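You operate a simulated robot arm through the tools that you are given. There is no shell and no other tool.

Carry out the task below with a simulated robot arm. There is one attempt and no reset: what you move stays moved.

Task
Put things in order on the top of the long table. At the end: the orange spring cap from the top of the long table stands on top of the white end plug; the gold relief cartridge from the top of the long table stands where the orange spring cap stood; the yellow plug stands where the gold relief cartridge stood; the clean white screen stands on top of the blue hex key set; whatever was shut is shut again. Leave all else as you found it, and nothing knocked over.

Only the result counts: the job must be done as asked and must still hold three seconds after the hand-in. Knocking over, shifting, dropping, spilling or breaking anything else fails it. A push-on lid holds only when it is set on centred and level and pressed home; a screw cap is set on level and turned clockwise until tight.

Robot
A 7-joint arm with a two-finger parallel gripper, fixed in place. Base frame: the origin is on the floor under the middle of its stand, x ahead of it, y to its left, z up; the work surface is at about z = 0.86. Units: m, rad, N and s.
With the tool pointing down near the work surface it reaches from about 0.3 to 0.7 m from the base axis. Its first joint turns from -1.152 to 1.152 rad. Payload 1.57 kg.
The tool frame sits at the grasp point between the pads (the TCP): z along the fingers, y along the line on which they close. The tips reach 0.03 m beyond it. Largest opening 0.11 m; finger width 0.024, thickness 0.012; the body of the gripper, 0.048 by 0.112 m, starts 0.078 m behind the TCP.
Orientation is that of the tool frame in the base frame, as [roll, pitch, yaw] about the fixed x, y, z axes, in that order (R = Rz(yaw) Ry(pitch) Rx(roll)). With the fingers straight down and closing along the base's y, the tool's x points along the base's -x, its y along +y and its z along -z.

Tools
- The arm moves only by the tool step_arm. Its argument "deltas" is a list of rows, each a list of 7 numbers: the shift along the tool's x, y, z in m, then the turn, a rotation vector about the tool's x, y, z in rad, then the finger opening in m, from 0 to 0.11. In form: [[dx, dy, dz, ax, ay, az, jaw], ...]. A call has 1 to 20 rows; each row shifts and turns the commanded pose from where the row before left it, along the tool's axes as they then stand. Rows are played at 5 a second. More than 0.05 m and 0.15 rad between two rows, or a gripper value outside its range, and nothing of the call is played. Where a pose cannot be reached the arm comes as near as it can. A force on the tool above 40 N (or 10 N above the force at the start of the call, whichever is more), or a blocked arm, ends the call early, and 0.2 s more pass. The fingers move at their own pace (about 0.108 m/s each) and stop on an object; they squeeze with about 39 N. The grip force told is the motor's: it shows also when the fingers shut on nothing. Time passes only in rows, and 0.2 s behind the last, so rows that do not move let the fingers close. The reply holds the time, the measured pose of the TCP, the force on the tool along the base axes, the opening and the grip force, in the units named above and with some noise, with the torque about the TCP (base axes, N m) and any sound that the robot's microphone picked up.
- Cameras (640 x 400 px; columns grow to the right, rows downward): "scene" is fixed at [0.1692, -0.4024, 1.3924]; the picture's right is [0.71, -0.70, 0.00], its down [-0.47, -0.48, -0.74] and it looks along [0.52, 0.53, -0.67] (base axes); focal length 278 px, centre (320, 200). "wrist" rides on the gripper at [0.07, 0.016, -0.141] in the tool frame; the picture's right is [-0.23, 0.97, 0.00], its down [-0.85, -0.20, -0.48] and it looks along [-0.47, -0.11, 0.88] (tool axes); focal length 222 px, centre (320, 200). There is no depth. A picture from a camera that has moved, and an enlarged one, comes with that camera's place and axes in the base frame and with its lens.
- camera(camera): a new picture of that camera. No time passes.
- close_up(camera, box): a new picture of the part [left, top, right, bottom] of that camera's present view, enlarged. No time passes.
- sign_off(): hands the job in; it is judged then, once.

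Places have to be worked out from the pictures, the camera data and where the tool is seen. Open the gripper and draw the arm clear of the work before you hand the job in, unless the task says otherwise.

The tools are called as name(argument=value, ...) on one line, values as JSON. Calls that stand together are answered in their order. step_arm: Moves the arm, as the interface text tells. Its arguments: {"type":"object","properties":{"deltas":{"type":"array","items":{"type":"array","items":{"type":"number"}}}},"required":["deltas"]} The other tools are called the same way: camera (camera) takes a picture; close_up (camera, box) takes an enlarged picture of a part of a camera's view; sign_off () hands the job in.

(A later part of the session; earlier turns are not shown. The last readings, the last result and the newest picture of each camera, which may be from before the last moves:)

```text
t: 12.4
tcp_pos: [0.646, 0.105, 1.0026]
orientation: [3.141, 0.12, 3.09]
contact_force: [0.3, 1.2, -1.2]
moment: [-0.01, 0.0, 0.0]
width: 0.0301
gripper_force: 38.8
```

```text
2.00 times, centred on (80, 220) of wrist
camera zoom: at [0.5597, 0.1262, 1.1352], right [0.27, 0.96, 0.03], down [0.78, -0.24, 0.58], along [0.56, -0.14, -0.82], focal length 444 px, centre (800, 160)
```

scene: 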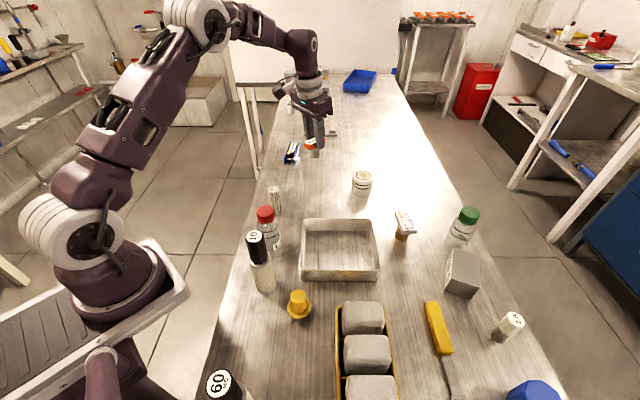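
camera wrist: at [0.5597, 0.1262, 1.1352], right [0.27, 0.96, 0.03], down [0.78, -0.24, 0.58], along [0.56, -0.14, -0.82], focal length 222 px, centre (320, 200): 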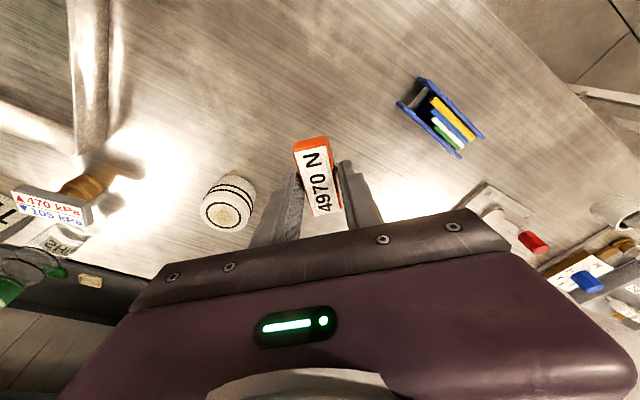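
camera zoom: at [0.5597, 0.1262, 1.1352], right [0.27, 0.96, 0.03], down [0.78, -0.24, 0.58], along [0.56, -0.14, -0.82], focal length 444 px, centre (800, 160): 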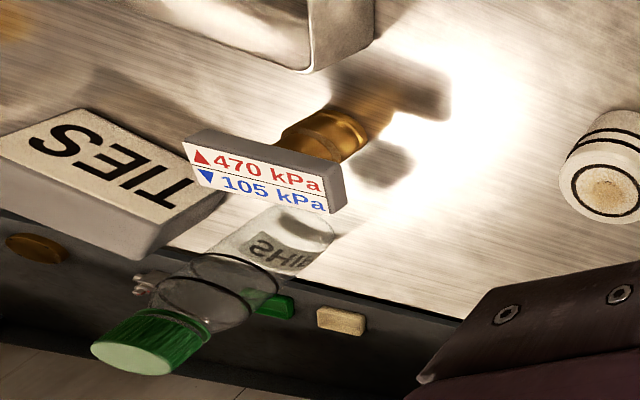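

The cap hangs upright. I carry it sideways to above the end plug, keeping about 3 cm of clearance.

step_arm(deltas=[[-0.0157, -0.034, 0.0019, 0, 0, 0, 0.0], [-0.0157, -0.034, 0.0019, 0, 0, 0, 0.0], [-0.0157, -0.034, 0.0019, 0, 0, 0, 0.0], [-0.0156, -0.034, 0.0019, 0, 0, 0, 0.0], [0, 0, 0, 0, 0, 0, 0.0], [0, 0, 0, 0, 0, 0, 0.0]])

close_up(camera="scene", box=[310, 110, 430, 210])

camera(camera="wrist")

```text
t: 13.8
tcp_pos: [0.7024, -0.0364, 1.0023]
orientation: [3.14, 0.12, 3.092]
contact_force: [0.9, 0.2, -0.6]
moment: [-0.02, 0.0, 0.02]
width: 0.0301
gripper_force: 38.6
```

```text
4.00 times, centred on (370, 160) of scene
camera zoom: at [0.1692, -0.4024, 1.3924], right [0.71, -0.7, 0.0], down [-0.47, -0.48, -0.74], along [0.52, 0.53, -0.67], focal length 1111 px, centre (120, 360)
```

zoom: 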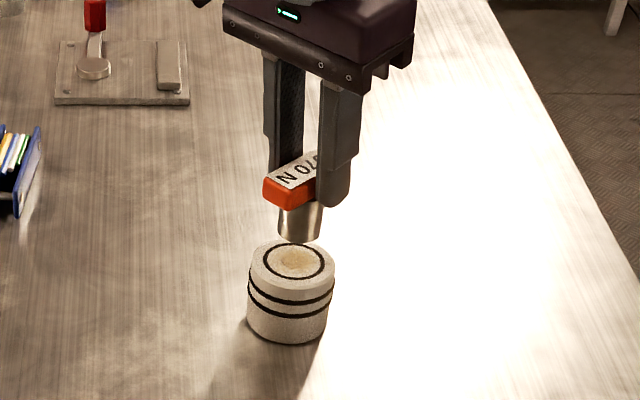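

```text
taken
camera wrist: at [0.6164, -0.0143, 1.1346], right [0.27, 0.96, 0.03], down [0.78, -0.24, 0.58], along [0.56, -0.14, -0.82], focal length 222 px, centre (320, 200)
```

wrist: 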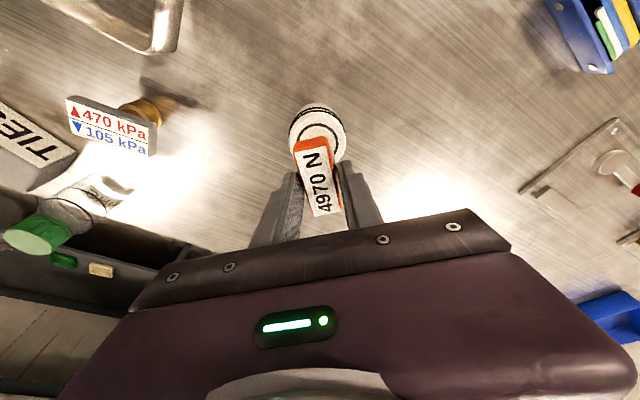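

close_up(camera="wrist", box=[270, 90, 370, 190])

close_up(camera="scene", box=[360, 140, 420, 200])

close_up(camera="scene", box=[335, 140, 395, 200])

```text
4.00 times, centred on (320, 140) of wrist
camera zoom: at [0.6164, -0.0143, 1.1346], right [0.27, 0.96, 0.03], down [0.78, -0.24, 0.58], along [0.56, -0.14, -0.82], focal length 888 px, centre (320, 440)
```

zoom: 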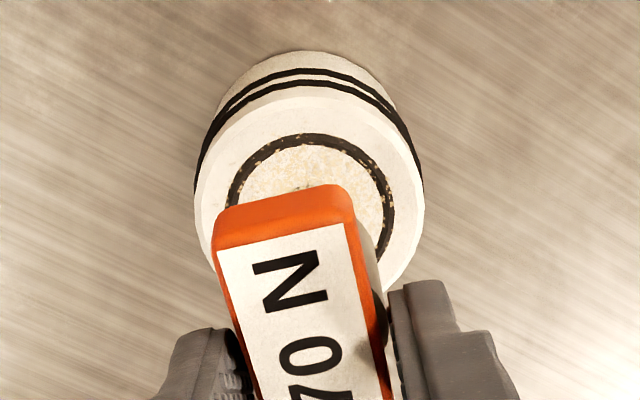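

```text
6.67 times, centred on (390, 170) of scene
camera zoom: at [0.1692, -0.4024, 1.3924], right [0.71, -0.7, 0.0], down [-0.47, -0.48, -0.74], along [0.52, 0.53, -0.67], focal length 1852 px, centre (-147, 400)
```

zoom: 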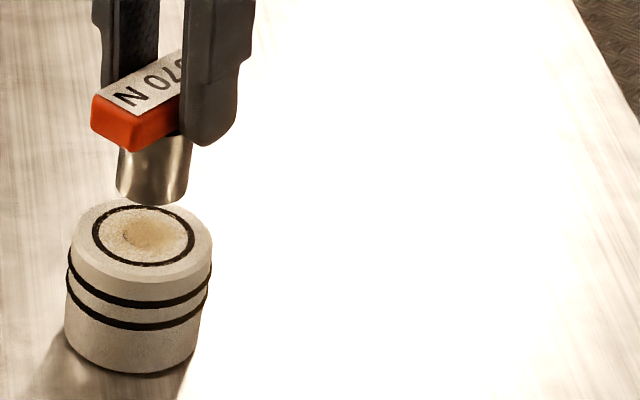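

```text
6.67 times, centred on (365, 170) of scene
camera zoom: at [0.1692, -0.4024, 1.3924], right [0.71, -0.7, 0.0], down [-0.47, -0.48, -0.74], along [0.52, 0.53, -0.67], focal length 1852 px, centre (20, 400)
```

zoom: 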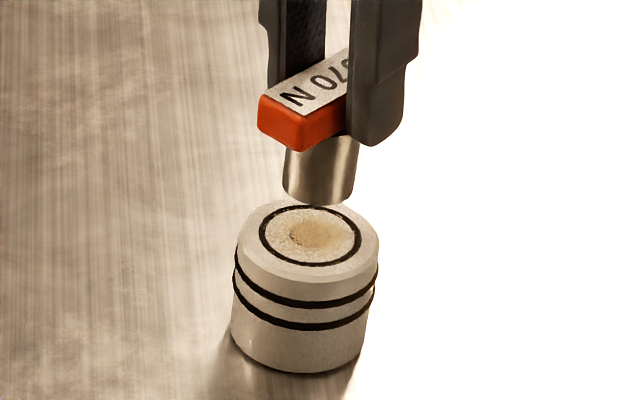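

The cap's axis lies within 1–2 mm of the plug's centre. I lower it 2 cm and then in small steps until the contact force shows.

step_arm(deltas=[[0.0012, 0, 0.0099, 0, 0, 0, 0.0], [0.0012, 0, 0.0099, 0, 0, 0, 0.0], [0.0002, 0, 0.002, 0, 0, 0, 0.0], [0.0002, 0, 0.002, 0, 0, 0, 0.0], [0, 0, 0, 0, 0, 0, 0.0]])

close_up(camera="scene", box=[335, 140, 395, 200])

```text
t: 15.0
tcp_pos: [0.7011, -0.0347, 0.9794]
orientation: [3.142, 0.12, 3.094]
contact_force: [0.0, 0.3, -0.5]
moment: [-0.02, -0.01, 0.0]
width: 0.0301
gripper_force: 38.7
```

```text
6.67 times, centred on (365, 170) of scene
camera zoom: at [0.1692, -0.4024, 1.3924], right [0.71, -0.7, 0.0], down [-0.47, -0.48, -0.74], along [0.52, 0.53, -0.67], focal length 1852 px, centre (20, 400)
```

zoom: 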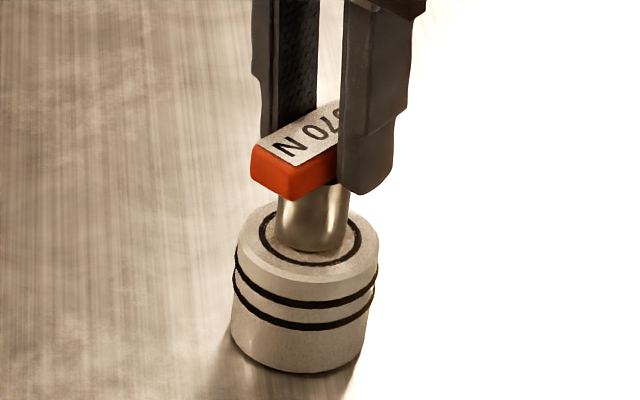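

Still no contact (force ≈0), the bottom looks a few millimetres above the plug. I continue in 1.5 mm steps.

step_arm(deltas=[[0.0002, 0, 0.0015, 0, 0, 0, 0.0], [0.0002, 0, 0.0015, 0, 0, 0, 0.0], [0, 0, 0, 0, 0, 0, 0.0]])

close_up(camera="scene", box=[335, 140, 395, 200])

```text
t: 15.8
tcp_pos: [0.7009, -0.0345, 0.9761]
orientation: [-3.14, 0.122, 3.093]
contact_force: [-3.7, -0.2, 11.7]
moment: [-0.02, 0.37, -0.01]
width: 0.0301
gripper_force: 39.0
```

```text
6.67 times, centred on (365, 170) of scene
camera zoom: at [0.1688, -0.4024, 1.3924], right [0.71, -0.7, 0.0], down [-0.47, -0.48, -0.74], along [0.52, 0.53, -0.67], focal length 1852 px, centre (20, 400)
```

zoom: 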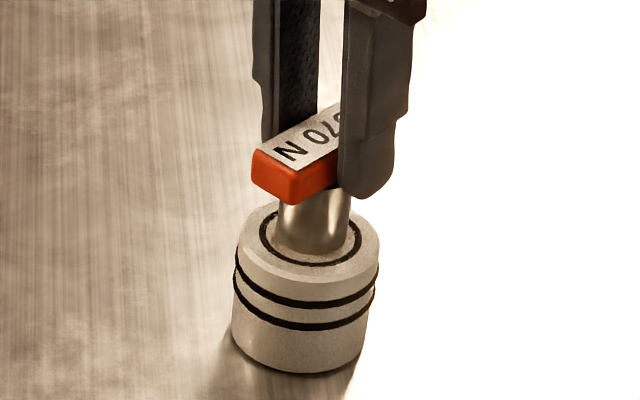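

Contact: 11.7 N up. I relieve about a millimetre of the pressing and open the fingers.

step_arm(deltas=[[-0.0001, 0, -0.0008, 0, 0, 0, 0.0], [0, 0, 0, 0, 0, 0, 0.0], [0, 0, 0, 0, 0, 0, 0.04], [0, 0, 0, 0, 0, 0, 0.07], [0, 0, 0, 0, 0, 0, 0.07]])

close_up(camera="scene", box=[335, 140, 395, 200])

camera(camera="wrist")

```text
t: 17.0
tcp_pos: [0.7029, -0.0343, 0.9756]
orientation: [3.141, 0.119, 3.093]
contact_force: [-0.9, 0.2, -0.5]
moment: [-0.01, -0.03, 0.01]
width: 0.0702
gripper_force: 0.0
```

```text
6.67 times, centred on (365, 170) of scene
camera zoom: at [0.1692, -0.4024, 1.3924], right [0.71, -0.7, 0.0], down [-0.47, -0.48, -0.74], along [0.52, 0.53, -0.67], focal length 1852 px, centre (20, 400)
```

zoom: 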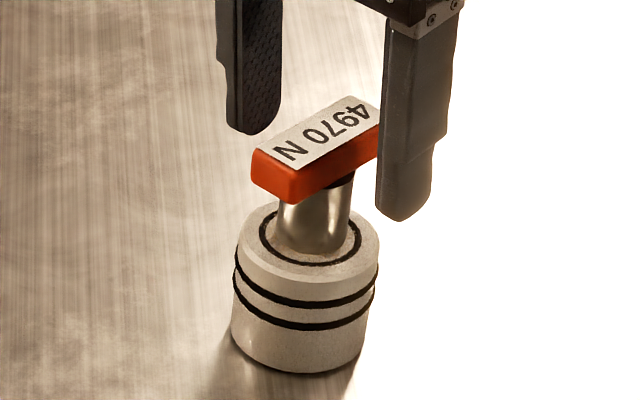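

```text
taken
camera wrist: at [0.6168, -0.0134, 1.1078], right [0.27, 0.96, 0.03], down [0.78, -0.24, 0.58], along [0.56, -0.14, -0.82], focal length 222 px, centre (320, 200)
```

wrist: 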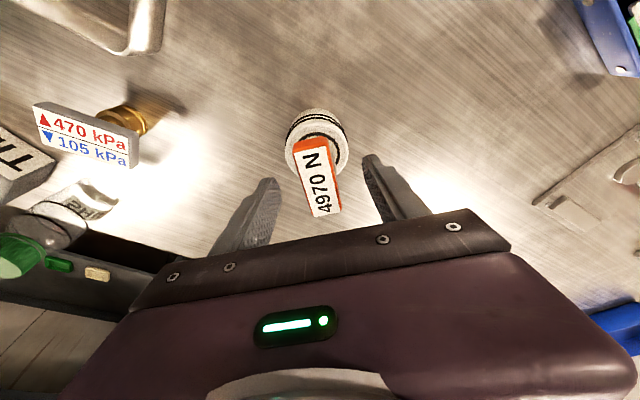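

The orange cap stands centred on the end plug and the force is zero. I withdraw straight up, remove the tilt, and go above the gold cartridge with the fingers turned across its tag.

step_arm(deltas=[[-0.0012, 0, -0.0099, 0, 0, 0, 0.07], [-0.003, 0, -0.0248, 0, 0, 0, 0.07], [-0.0036, 0, -0.0298, 0, 0, 0, 0.07], [-0.0042, 0, -0.0348, 0, 0, 0, 0.07], [0, 0, 0, 0, 0.12, 0, 0.07], [0, 0, 0, 0, 0, -0.1472, 0.07], [0, 0, 0, 0, 0, -0.1472, 0.07], [0, 0, 0, 0, 0, -0.1472, 0.07], [0, 0, 0, 0, 0, -0.1472, 0.07], [0, 0, 0, 0, 0, -0.1472, 0.07], [0, 0, 0, 0, 0, -0.1472, 0.07], [0.0, 0, 0, 0, 0, 0, 0.07]])

camera(camera="scene")

```text
t: 19.6
tcp_pos: [0.6645, -0.0341, 1.0707]
orientation: [3.141, 0.0, -2.305]
contact_force: [-0.1, 0.1, 1.0]
moment: [0.0, -0.02, 0.04]
width: 0.0702
gripper_force: 0.0
out of reach, approached as far as the arm can: row 4, 5, 6
```

```text
taken
```

scene: 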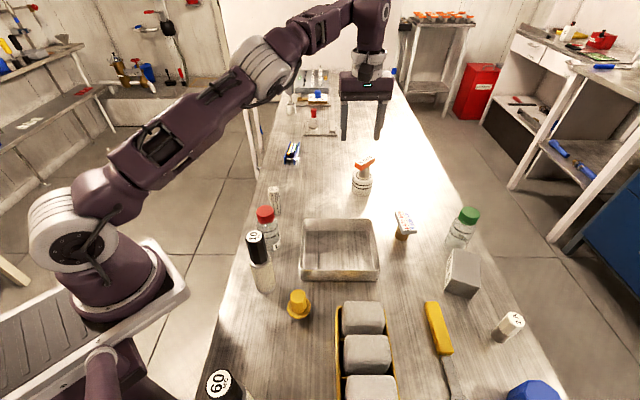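

Higher up the vertical reach is shorter (≈0.665 at z 1.07). I go over to [0.61, -0.20] slightly lower for a look down at the gold cartridge.

step_arm(deltas=[[0.0398, -0.0179, 0.005, 0, 0, 0, 0.07], [0.0398, -0.0179, 0.005, 0, 0, 0, 0.07], [0.0398, -0.0179, 0.005, 0, 0, 0, 0.07], [0.0398, -0.0179, 0.005, 0, 0, 0, 0.07], [0, 0, 0, 0, 0, 0, 0.07]])

camera(camera="wrist")

close_up(camera="wrist", box=[260, 80, 400, 200])

camera(camera="scene")

```text
t: 20.8
tcp_pos: [0.6091, -0.2015, 1.0507]
orientation: [-3.14, 0.001, -2.308]
contact_force: [0.2, 0.0, 2.0]
moment: [0.01, -0.02, 0.0]
width: 0.0698
gripper_force: 0.1
```

```text
taken
camera wrist: at [0.5505, -0.2411, 1.1921], right [-0.57, 0.82, 0.0], down [0.72, 0.5, 0.48], along [0.39, 0.27, -0.88], focal length 222 px, centre (320, 200)
```

wrist: 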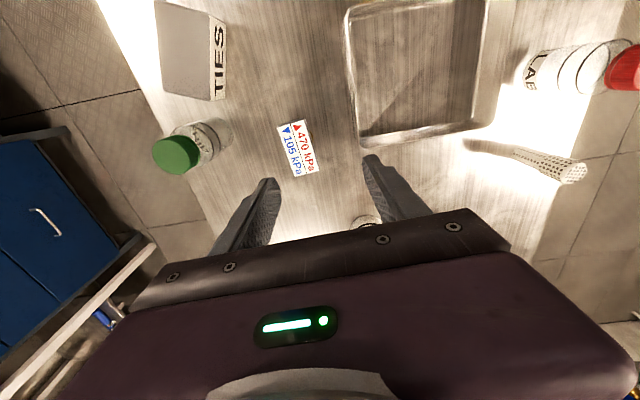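

```text
3.33 times, centred on (330, 140) of wrist
camera zoom: at [0.5505, -0.2411, 1.1921], right [-0.57, 0.82, 0.0], down [0.72, 0.5, 0.48], along [0.39, 0.27, -0.88], focal length 740 px, centre (287, 400)
```

zoom: 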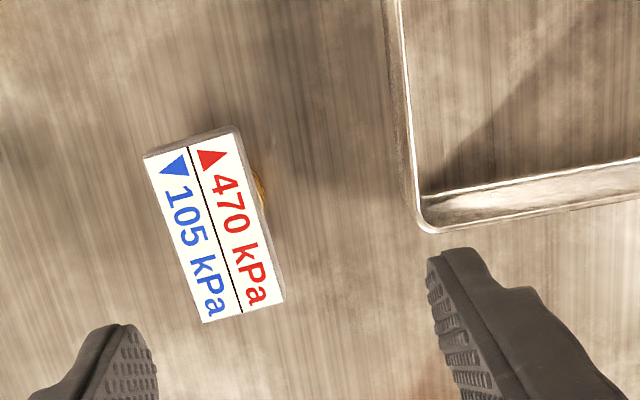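

```text
taken
```

scene: 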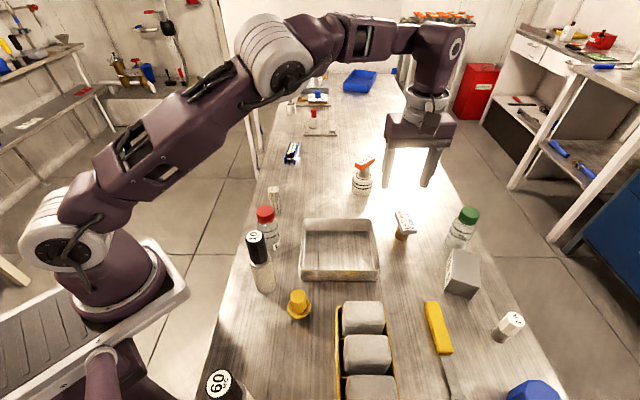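

The tag is ≈66×33 mm, centre ≈[0.628, -0.220], axis ≈51°. I turn 3° more, centre over it and come down to just above.

step_arm(deltas=[[0, 0, 0, 0, 0, -0.05, 0.07], [0.002, -0.0267, 0.01, 0, 0, 0, 0.07], [0, 0, 0.03, 0, 0, 0, 0.07], [0, 0, 0.03, 0, 0, 0, 0.07], [0, 0, 0, 0, 0, 0, 0.07]])

camera(camera="wrist")

close_up(camera="scene", box=[350, 150, 450, 250])

```text
t: 22.0
tcp_pos: [0.6297, -0.2202, 0.9811]
orientation: [-3.141, 0.001, -2.256]
contact_force: [-0.1, -0.8, 0.1]
moment: [0.01, 0.0, 0.0]
width: 0.0701
gripper_force: 0.0
```

```text
taken
camera wrist: at [0.5727, -0.2627, 1.1228], right [-0.61, 0.79, 0.0], down [0.7, 0.54, 0.48], along [0.38, 0.29, -0.88], focal length 222 px, centre (320, 200)
```

wrist: 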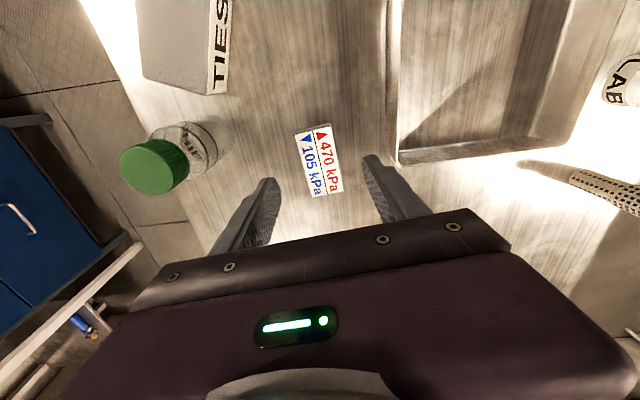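

```text
4.00 times, centred on (400, 200) of scene
camera zoom: at [0.1692, -0.4024, 1.3924], right [0.71, -0.7, 0.0], down [-0.47, -0.48, -0.74], along [0.52, 0.53, -0.67], focal length 1111 px, centre (0, 200)
```

zoom: 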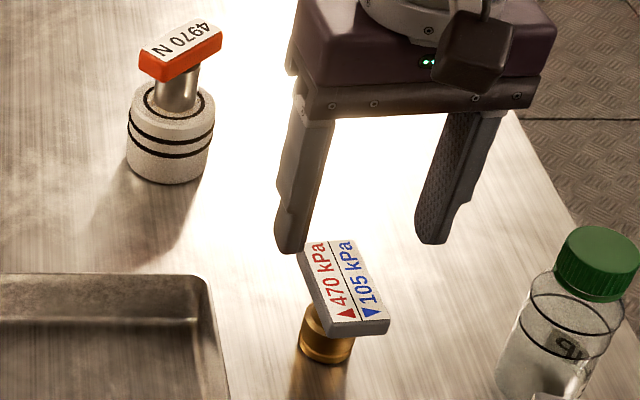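

Centred well. I descend 5 cm to the tag's height and close.

step_arm(deltas=[[0, 0, 0.025, 0, 0, 0, 0.07], [0, 0, 0.026, 0, 0, 0, 0.07], [0, 0, 0, 0, 0, 0, 0.07], [0, 0, 0, 0, 0, 0, 0.045], [0, 0, 0, 0, 0, 0, 0.0], [0, 0, 0, 0, 0, 0, 0.0], [0, 0, 0, 0, 0, 0, 0.0]])

close_up(camera="wrist", box=[240, 110, 400, 220])

close_up(camera="scene", box=[350, 170, 450, 260])

```text
t: 23.6
tcp_pos: [0.6296, -0.2176, 0.9295]
orientation: [-3.141, 0.001, -2.257]
contact_force: [-0.2, -0.3, -0.1]
moment: [0.04, 0.02, -0.01]
width: 0.0354
gripper_force: 38.9
```

```text
3.64 times, centred on (320, 165) of wrist
camera zoom: at [0.5731, -0.2604, 1.0708], right [-0.61, 0.79, 0.0], down [0.7, 0.54, 0.48], along [0.38, 0.29, -0.88], focal length 808 px, centre (320, 327)
```

zoom: 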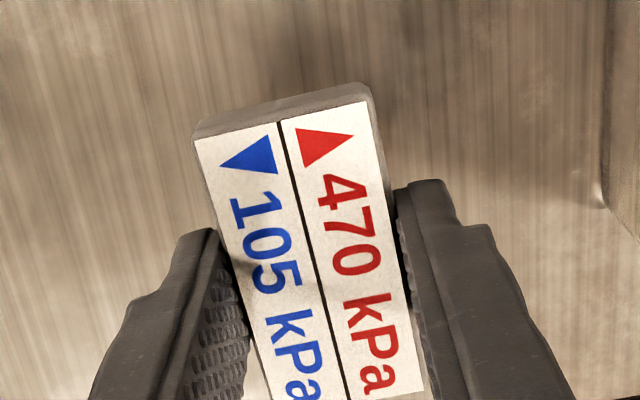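

```text
4.44 times, centred on (400, 215) of scene
camera zoom: at [0.1692, -0.4024, 1.3924], right [0.71, -0.7, 0.0], down [-0.47, -0.48, -0.74], along [0.52, 0.53, -0.67], focal length 1234 px, centre (-36, 133)
```

zoom: 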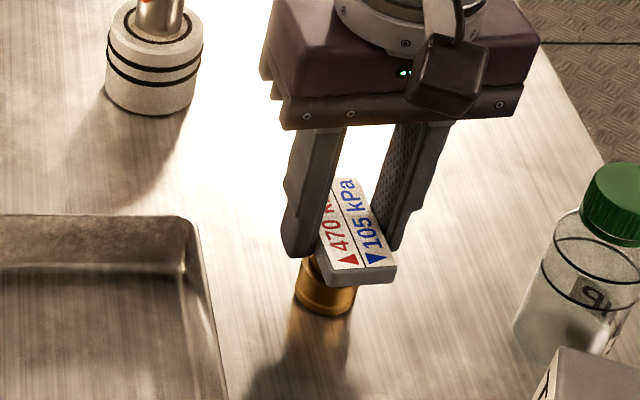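

Gold cartridge gripped at the tag (0.035 wide). I lift it 12 cm and carry it around the robot side of the end plug to above the orange cap's old place [0.645, 0.106].

step_arm(deltas=[[0, 0, -0.015, 0, 0, 0, 0.0], [0, 0, -0.035, 0, 0, 0, 0.0], [0, 0, -0.035, 0, 0, 0, 0.0], [0, 0, -0.035, 0, 0, 0, 0.0], [-0.0158, 0.043, 0, 0, 0, 0, 0.0], [-0.0158, 0.043, 0, 0, 0, 0, 0.0], [-0.0159, 0.043, 0, 0, 0, 0, 0.0], [-0.029, 0.0238, 0, 0, 0, 0, 0.0], [-0.029, 0.0238, 0, 0, 0, 0, 0.0], [-0.029, 0.0238, 0, 0, 0, 0, 0.0], [-0.029, 0.0237, 0, 0, 0, 0, 0.0], [-0.0322, -0.0094, 0, 0, 0, 0, 0.0], [-0.0322, -0.0094, 0, 0, 0, 0, 0.0], [-0.0323, -0.0093, 0, 0, 0, 0, 0.0], [0, 0, 0, 0, 0, 0, 0.0]])

camera(camera="scene")

camera(camera="wrist")

```text
t: 26.8
tcp_pos: [0.666, -0.0449, 1.049]
orientation: [3.14, 0.0, -2.256]
contact_force: [0.4, 0.0, -1.5]
moment: [-0.02, -0.01, -0.01]
width: 0.0352
gripper_force: 38.9
out of reach, approached as far as the arm can: row 5, 6, 7, 13, 14
```

```text
taken
```

scene: 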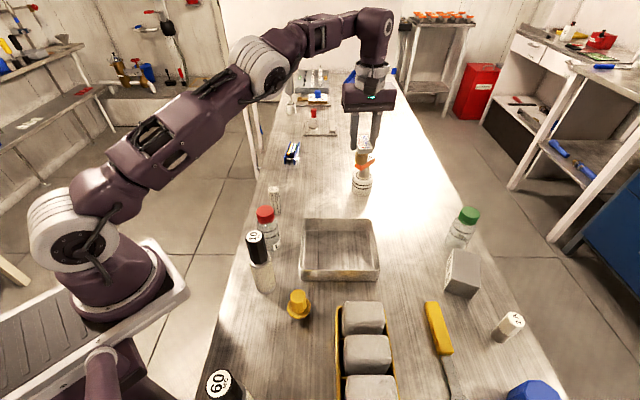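

```text
taken
camera wrist: at [0.6094, -0.0871, 1.1902], right [-0.61, 0.79, 0.0], down [0.7, 0.54, 0.48], along [0.38, 0.29, -0.88], focal length 222 px, centre (320, 200)
```

wrist: 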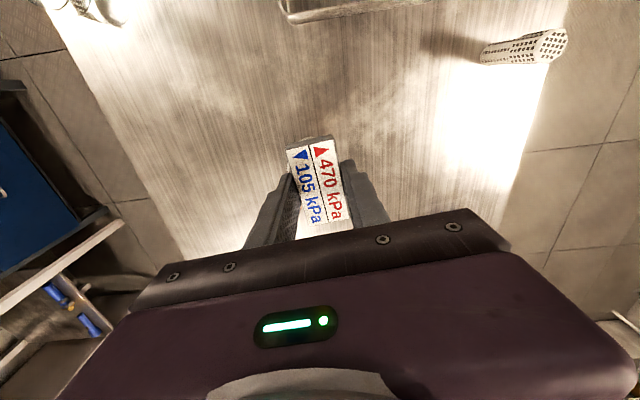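

Rows 5–7 were not carried out (the arm was nearly stretched), so the path ran closer to the end plug than planned. I check that the orange cap is still untouched.

close_up(camera="scene", box=[320, 120, 410, 210])

close_up(camera="wrist", box=[250, 110, 390, 230])

```text
4.44 times, centred on (365, 165) of scene
camera zoom: at [0.1692, -0.4024, 1.3924], right [0.71, -0.7, 0.0], down [-0.47, -0.48, -0.74], along [0.52, 0.53, -0.67], focal length 1234 px, centre (120, 356)
```

zoom: 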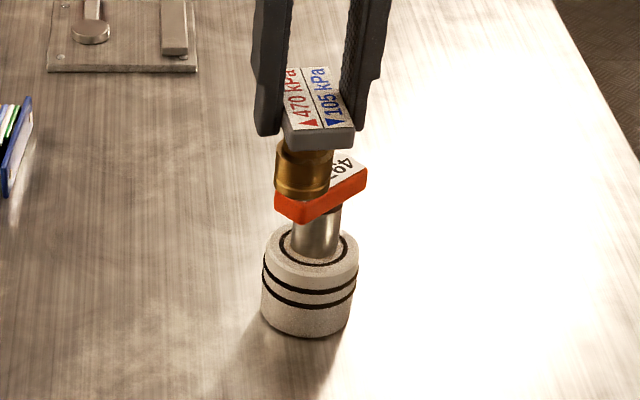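

```text
3.33 times, centred on (320, 170) of wrist
camera zoom: at [0.6094, -0.0871, 1.1902], right [-0.61, 0.79, 0.0], down [0.7, 0.54, 0.48], along [0.38, 0.29, -0.88], focal length 740 px, centre (320, 300)
```

zoom: 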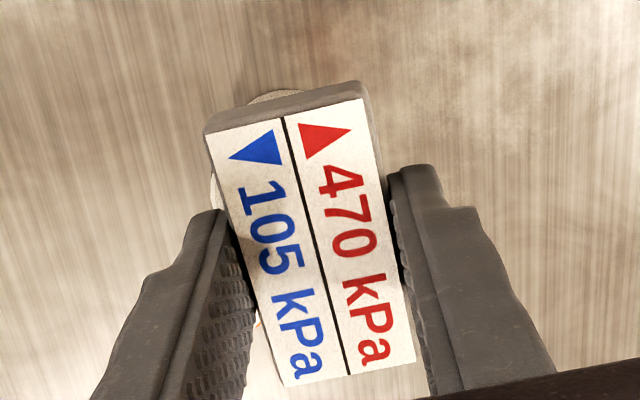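

Orange cap and plug are unmoved. I back off toward the robot in small steps first, then continue along y.

step_arm(deltas=[[0.0032, 0.0039, 0, 0, 0, 0, 0.0], [0.0063, 0.0077, 0, 0, 0, 0, 0.0], [0.0063, 0.0077, 0, 0, 0, 0, 0.0], [0.0095, 0.0116, 0, 0, 0, 0, 0.0], [0.0095, 0.0116, 0, 0, 0, 0, 0.0], [0, 0, 0, 0, 0, 0, 0.0]])

```text
t: 28.2
tcp_pos: [0.6106, -0.0441, 1.0479]
orientation: [-3.141, 0.0, -2.258]
contact_force: [-0.1, 0.6, -1.5]
moment: [0.0, -0.02, 0.0]
width: 0.0354
gripper_force: 38.8
```

Back at [0.611, -0.044]. I continue along y and then out to above the target.

step_arm(deltas=[[-0.0251, 0.0206, 0, 0, 0, 0, 0.0], [-0.0251, 0.0206, 0, 0, 0, 0, 0.0], [-0.0251, 0.0206, 0, 0, 0, 0, 0.0], [-0.0251, 0.0206, 0, 0, 0, 0, 0.0], [-0.0184, -0.0058, 0.01, 0, 0, 0, 0.0], [-0.0185, -0.0059, 0.01, 0, 0, 0, 0.0], [0, 0, 0, 0, 0, 0, 0.0]])

camera(camera="scene")

camera(camera="wrist")

```text
t: 29.8
tcp_pos: [0.6429, 0.1055, 1.027]
orientation: [3.141, 0.0, -2.257]
contact_force: [-0.8, 0.8, -1.3]
moment: [0.02, 0.01, -0.01]
width: 0.0355
gripper_force: 38.9
```

```text
taken
```

scene: 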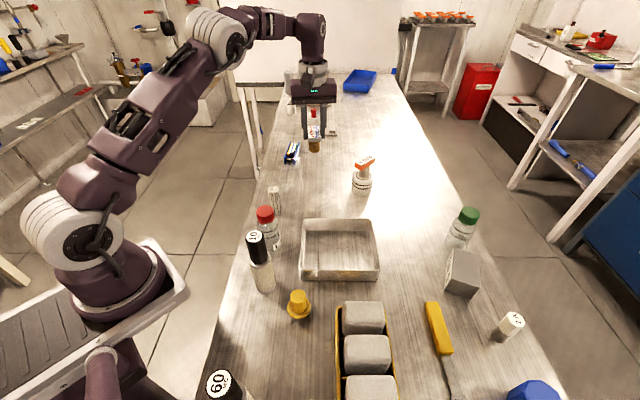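

```text
taken
camera wrist: at [0.5858, 0.0635, 1.1689], right [-0.61, 0.79, 0.0], down [0.7, 0.54, 0.48], along [0.38, 0.29, -0.88], focal length 222 px, centre (320, 200)
```

wrist: 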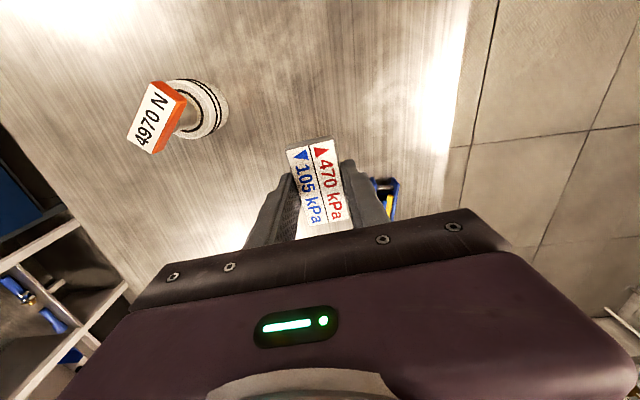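

Above the target. I lower it 9 cm, then in small steps to contact.

step_arm(deltas=[[0, 0, 0.03, 0, 0, 0, 0.0], [0, 0, 0.03, 0, 0, 0, 0.0], [0, 0, 0.02, 0, 0, 0, 0.0], [0, 0, 0.01, 0, 0, 0, 0.0], [0, 0, 0, 0, 0, 0, 0.0]])

close_up(camera="scene", box=[270, 110, 370, 190])

```text
t: 31.0
tcp_pos: [0.6418, 0.1062, 0.9403]
orientation: [3.141, 0.001, -2.257]
contact_force: [-0.2, 0.1, -0.7]
moment: [0.0, -0.02, 0.02]
width: 0.0354
gripper_force: 39.2
```

```text
5.00 times, centred on (320, 150) of scene
camera zoom: at [0.1692, -0.4024, 1.3924], right [0.71, -0.7, 0.0], down [-0.47, -0.48, -0.74], along [0.52, 0.53, -0.67], focal length 1389 px, centre (320, 450)
```

zoom: 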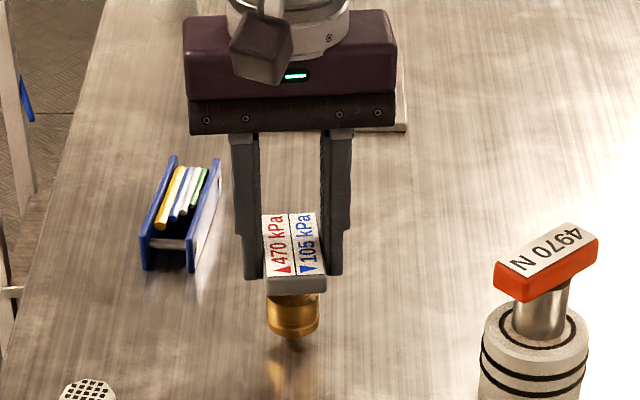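

step_arm(deltas=[[0, 0, 0.004, 0, 0, 0, 0.0], [0, 0, 0.002, 0, 0, 0, 0.0], [0, 0, 0.002, 0, 0, 0, 0.0], [0, 0, 0, 0, 0, 0, 0.0]])

close_up(camera="scene", box=[290, 140, 340, 180])

```text
t: 32.0
tcp_pos: [0.6434, 0.106, 0.9317]
orientation: [-3.141, -0.001, -2.256]
contact_force: [0.2, 0.4, -2.4]
moment: [-0.02, 0.02, -0.02]
width: 0.0355
gripper_force: 39.1
```

```text
10.00 times, centred on (315, 160) of scene
camera zoom: at [0.1692, -0.4024, 1.3924], right [0.71, -0.7, 0.0], down [-0.47, -0.48, -0.74], along [0.52, 0.53, -0.67], focal length 2777 px, centre (370, 600)
```

zoom: 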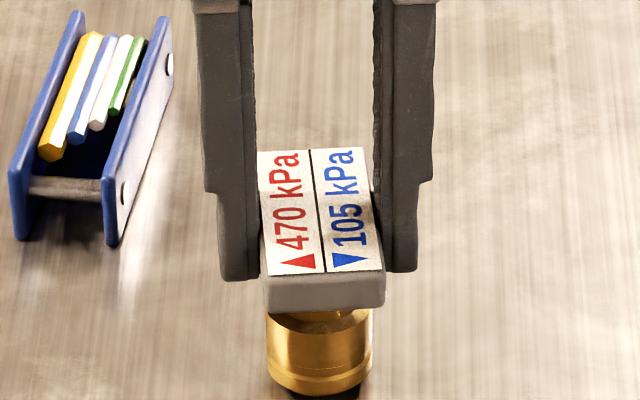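

About 2 mm above the table. I shift 3 mm to match the old spot exactly and go down in 1 mm steps.

step_arm(deltas=[[0.0025, -0.0004, 0, 0, 0, 0, 0.0], [0, 0, 0.001, 0, 0, 0, 0.0], [0, 0, 0.001, 0, 0, 0, 0.0], [0, 0, 0.001, 0, 0, 0, 0.0], [0, 0, 0, 0, 0, 0, 0.0]])

close_up(camera="scene", box=[290, 140, 340, 180])

```text
t: 33.2
tcp_pos: [0.6406, 0.1027, 0.929]
orientation: [-3.14, 0.001, -2.257]
contact_force: [-5.2, 1.9, 22.0]
moment: [0.21, 0.32, -0.01]
width: 0.0356
gripper_force: 38.9
```

```text
10.00 times, centred on (315, 160) of scene
camera zoom: at [0.1686, -0.4024, 1.3924], right [0.71, -0.7, 0.0], down [-0.47, -0.48, -0.74], along [0.52, 0.53, -0.67], focal length 2777 px, centre (370, 600)
```

zoom: 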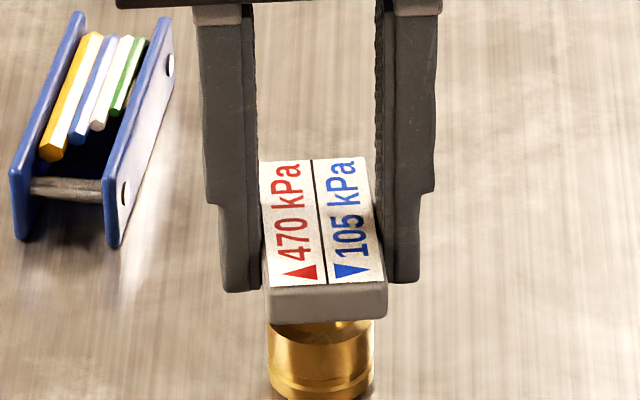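

Firm contact (22 N). I relieve 1.5 mm and release.

step_arm(deltas=[[0, 0, -0.001, 0, 0, 0, 0.0], [0, 0, -0.0005, 0, 0, 0, 0.0], [0, 0, 0, 0, 0, 0, 0.0]])

```text
t: 34.0
tcp_pos: [0.6418, 0.1035, 0.9291]
orientation: [-3.14, 0.0, -2.258]
contact_force: [-3.6, -1.1, 10.0]
moment: [0.04, 0.14, 0.06]
width: 0.0354
gripper_force: 38.9
```

step_arm(deltas=[[0, 0, -0.0008, 0, 0, 0, 0.0], [0, 0, 0, 0, 0, 0, 0.045], [0, 0, 0, 0, 0, 0, 0.07], [0, 0, 0, 0, 0, 0, 0.07]])

close_up(camera="scene", box=[280, 130, 350, 190])

close_up(camera="wrist", box=[240, 110, 400, 220])

```text
t: 35.0
tcp_pos: [0.6411, 0.1052, 0.9302]
orientation: [3.141, 0.0, -2.258]
contact_force: [0.4, 0.0, 0.2]
moment: [-0.03, 0.0, -0.02]
width: 0.07
gripper_force: 0.0
```

```text
6.67 times, centred on (315, 160) of scene
camera zoom: at [0.1692, -0.4024, 1.3924], right [0.71, -0.7, 0.0], down [-0.47, -0.48, -0.74], along [0.52, 0.53, -0.67], focal length 1852 px, centre (353, 467)
```

zoom: 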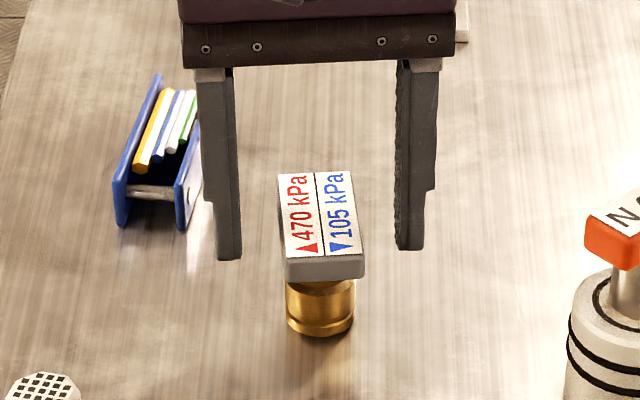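

```text
3.64 times, centred on (320, 165) of wrist
camera zoom: at [0.5848, 0.0613, 1.0712], right [-0.61, 0.79, 0.0], down [0.7, 0.54, 0.48], along [0.38, 0.29, -0.88], focal length 808 px, centre (320, 327)
```

zoom: 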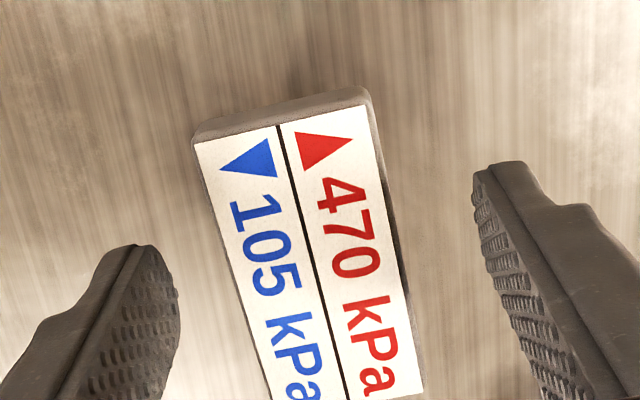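

The gold cartridge stands exactly where the orange cap stood (base ≈[0.646, 0.105]). I withdraw upward and move inward toward the yellow plug, staying above everything.

step_arm(deltas=[[0, 0, -0.015, 0, 0, 0, 0.07], [0, 0, -0.035, 0, 0, 0, 0.07], [0, 0, -0.04, 0, 0, 0, 0.07], [0.0174, 0.0009, 0, 0, 0, 0, 0.07], [0.0349, 0.0018, 0, 0, 0, 0, 0.07], [0.0349, 0.0018, 0, 0, 0, 0, 0.07], [0.0349, 0.0018, -0.01, 0, 0, 0, 0.07], [0.0349, 0.0018, -0.02, 0, 0, 0, 0.07], [0.0349, 0.0018, -0.02, 0, 0, 0, 0.07], [0, 0, 0, 0, 0, 0, 0.07]])

camera(camera="scene")

```text
t: 37.2
tcp_pos: [0.5079, -0.041, 1.0685]
orientation: [-3.141, 0.0, -2.257]
contact_force: [0.0, 0.7, -0.4]
moment: [-0.01, 0.01, -0.04]
width: 0.07
gripper_force: 0.1
```

```text
taken
```

scene: 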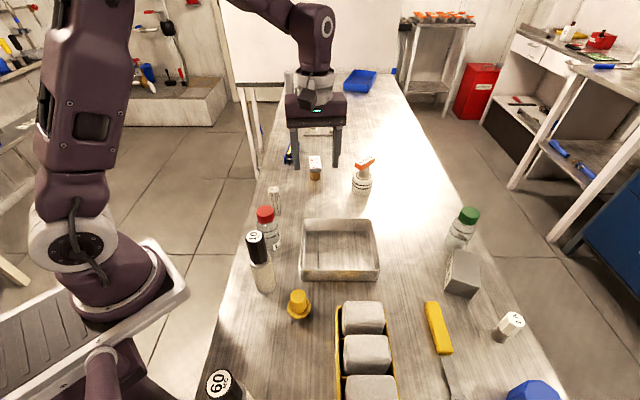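

step_arm(deltas=[[0.0345, -0.0081, -0.0064, 0, 0, 0, 0.07], [0.0345, -0.0081, -0.0064, 0, 0, 0, 0.07], [0.0345, -0.0081, -0.0064, 0, 0, 0, 0.07], [0.0345, -0.0081, -0.0064, 0, 0, 0, 0.07], [0.0345, -0.0081, -0.0064, 0, 0, 0, 0.07], [0, 0, 0, 0, 0, -0.128, 0.07], [0, 0, 0, 0, 0, -0.128, 0.07], [0, 0, 0, 0, 0, -0.128, 0.07], [0, 0, 0, 0, 0, -0.128, 0.07], [0, 0, 0, 0, 0, 0, 0.07]])

camera(camera="wrist")

camera(camera="scene")

```text
t: 39.4
tcp_pos: [0.4348, -0.1987, 1.1015]
orientation: [-3.141, 0.0, -1.745]
contact_force: [-0.5, 0.1, -0.3]
moment: [0.02, -0.03, 0.0]
width: 0.07
gripper_force: 0.1
```

```text
taken
camera wrist: at [0.4059, -0.2631, 1.244], right [-0.92, 0.39, 0.0], down [0.34, 0.81, 0.48], along [0.19, 0.44, -0.88], focal length 222 px, centre (320, 200)
```

wrist: 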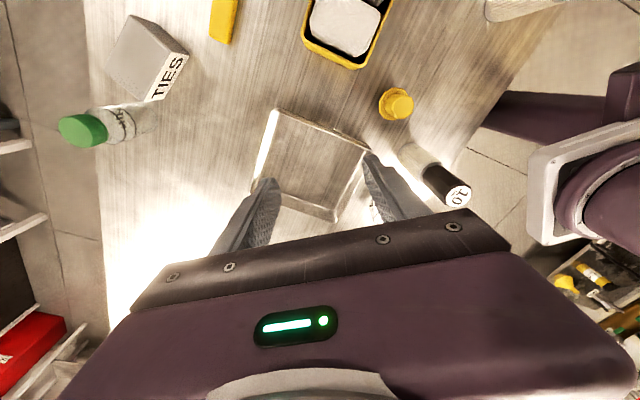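

```text
taken
```

scene: 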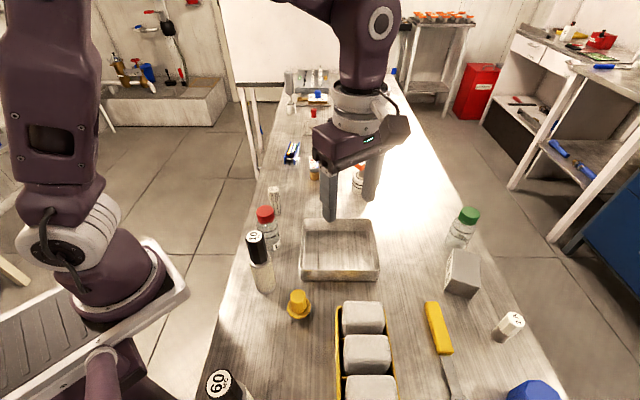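

close_up(camera="wrist", box=[350, 60, 480, 180])

close_up(camera="wrist", box=[280, 0, 420, 120])

close_up(camera="scene", box=[240, 260, 360, 340])

close_up(camera="scene", box=[270, 270, 330, 330])

```text
3.33 times, centred on (415, 120) of wrist
camera zoom: at [0.4059, -0.2631, 1.244], right [-0.92, 0.39, 0.0], down [0.34, 0.81, 0.48], along [0.19, 0.44, -0.88], focal length 740 px, centre (3, 467)
```

zoom: 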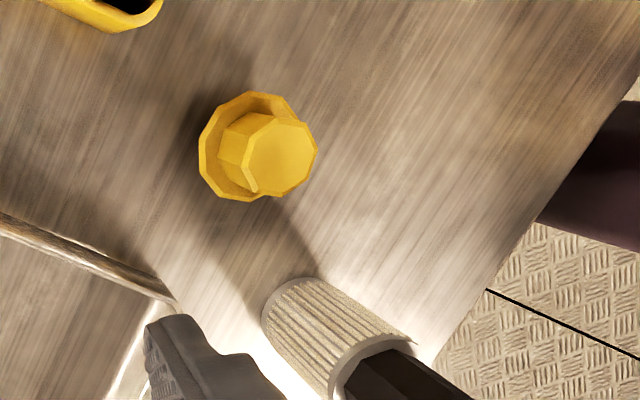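

```text
3.33 times, centred on (350, 60) of wrist
camera zoom: at [0.4059, -0.2631, 1.244], right [-0.92, 0.39, 0.0], down [0.34, 0.81, 0.48], along [0.19, 0.44, -0.88], focal length 740 px, centre (220, 667)
```

zoom: 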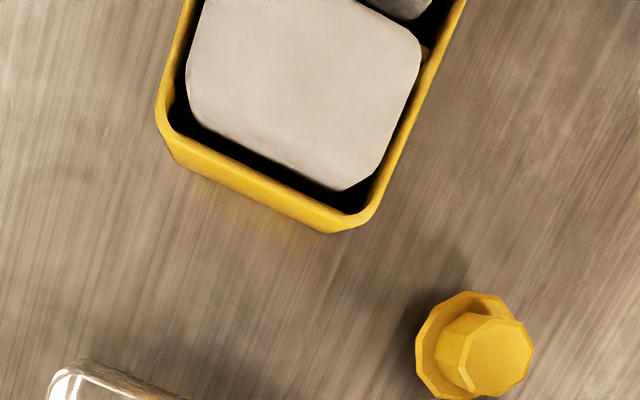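

```text
5.00 times, centred on (300, 300) of scene
camera zoom: at [0.1692, -0.4024, 1.3924], right [0.71, -0.7, 0.0], down [-0.47, -0.48, -0.74], along [0.52, 0.53, -0.67], focal length 1389 px, centre (420, -300)
```

zoom: 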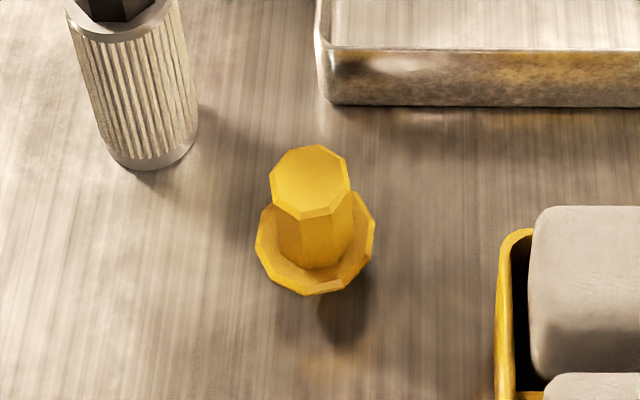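

```text
6.67 times, centred on (300, 300) of scene
camera zoom: at [0.1692, -0.4024, 1.3924], right [0.71, -0.7, 0.0], down [-0.47, -0.48, -0.74], along [0.52, 0.53, -0.67], focal length 1852 px, centre (453, -467)
```

zoom: 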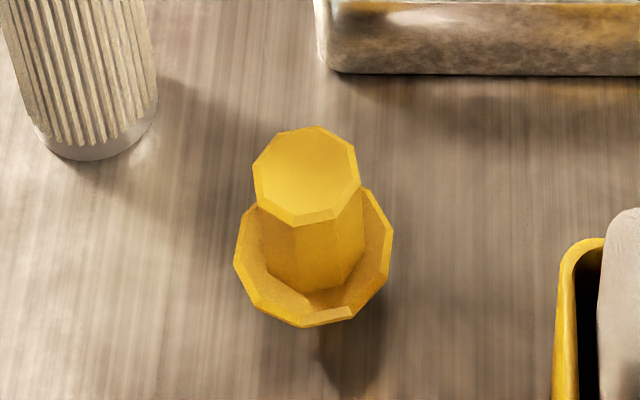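

The yellow plug centre is ≈[0.319, -0.190], knob ≈29 mm octagon with top ≈0.926, dish base ≈46 mm. The tall 10 MIC filter stands 9 cm from it, so I turn the hand to yaw −80° (body narrow side toward the filter, fingers on flats) and move above it at height.

step_arm(deltas=[[0, 0, 0, 0, 0, -0.1164, 0.07], [0, 0, 0, 0, 0, -0.1164, 0.07], [0, 0, 0, 0, 0, -0.1164, 0.07], [-0.0096, 0.0375, 0, 0, 0, 0, 0.07], [-0.0096, 0.0375, 0, 0, 0, 0, 0.07], [-0.0095, 0.0375, 0, 0, 0, 0, 0.07], [0, 0, 0, 0, 0, 0, 0.07]])

camera(camera="wrist")

camera(camera="scene")

```text
t: 41.0
tcp_pos: [0.3202, -0.1893, 1.1049]
orientation: [-3.141, 0.001, -1.395]
contact_force: [-0.4, 0.0, 0.4]
moment: [0.02, 0.0, 0.02]
width: 0.0699
gripper_force: 0.1
```

```text
taken
camera wrist: at [0.317, -0.2598, 1.2451], right [-1.0, 0.05, 0.0], down [0.05, 0.88, 0.48], along [0.03, 0.48, -0.88], focal length 222 px, centre (320, 200)
```

wrist: 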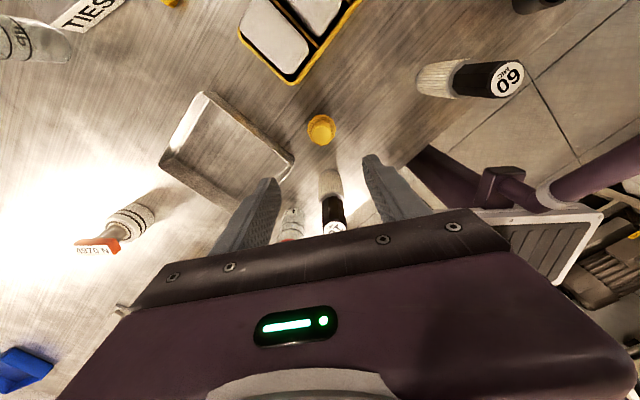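

```text
taken
```

scene: 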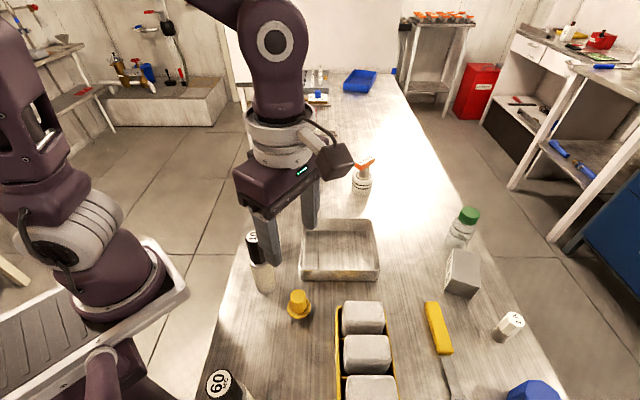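

close_up(camera="wrist", box=[290, 100, 350, 160])

close_up(camera="wrist", box=[240, 100, 400, 260])

```text
6.67 times, centred on (320, 130) of wrist
camera zoom: at [0.317, -0.2598, 1.2451], right [-1.0, 0.05, 0.0], down [0.05, 0.88, 0.48], along [0.03, 0.48, -0.88], focal length 1481 px, centre (320, 667)
```

zoom: 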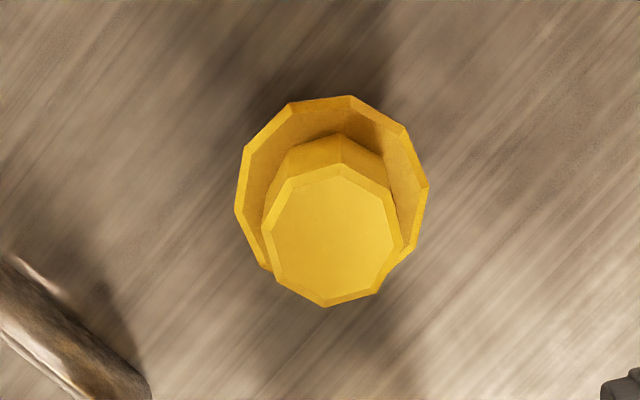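

```text
2.50 times, centred on (320, 180) of wrist
camera zoom: at [0.317, -0.2598, 1.2451], right [-1.0, 0.05, 0.0], down [0.05, 0.88, 0.48], along [0.03, 0.48, -0.88], focal length 555 px, centre (320, 250)
```

zoom: 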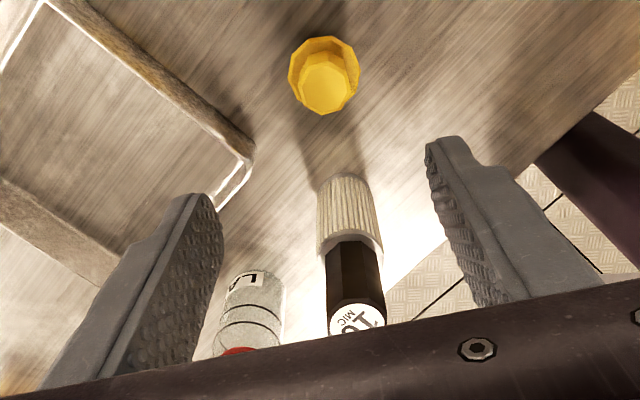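

Knob centre ≈[0.318, -0.190] and flats line up with the fingers. I centre by 2 mm and descend partway.

step_arm(deltas=[[0.0003, 0.0022, 0.02, 0, 0, 0, 0.07], [0, 0, 0.04, 0, 0, 0, 0.07], [0, 0, 0.04, 0, 0, 0, 0.07], [0, 0, 0.03, 0, 0, 0, 0.07], [0, 0, 0, 0, 0, 0, 0.07]])

camera(camera="wrist")

close_up(camera="scene", box=[220, 200, 380, 340])

```text
t: 42.2
tcp_pos: [0.3154, -0.1922, 0.9723]
orientation: [3.14, 0.0, -1.395]
contact_force: [0.9, 0.5, 0.3]
moment: [-0.01, 0.03, -0.03]
width: 0.0699
gripper_force: 0.1
```

```text
taken
camera wrist: at [0.3125, -0.2624, 1.1152], right [-1.0, 0.05, 0.0], down [0.05, 0.88, 0.48], along [0.03, 0.48, -0.88], focal length 222 px, centre (320, 200)
```

wrist: 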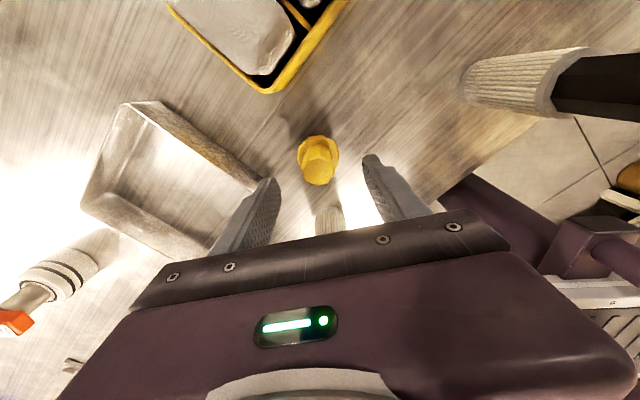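

```text
2.86 times, centred on (300, 270) of scene
camera zoom: at [0.1692, -0.4024, 1.3924], right [0.71, -0.7, 0.0], down [-0.47, -0.48, -0.74], along [0.52, 0.53, -0.67], focal length 794 px, centre (377, 0)
```

zoom: 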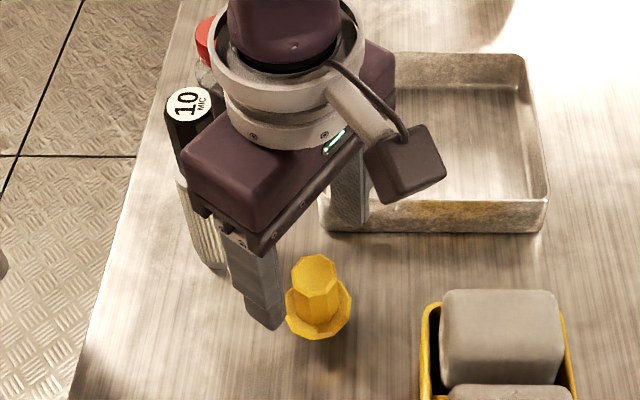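

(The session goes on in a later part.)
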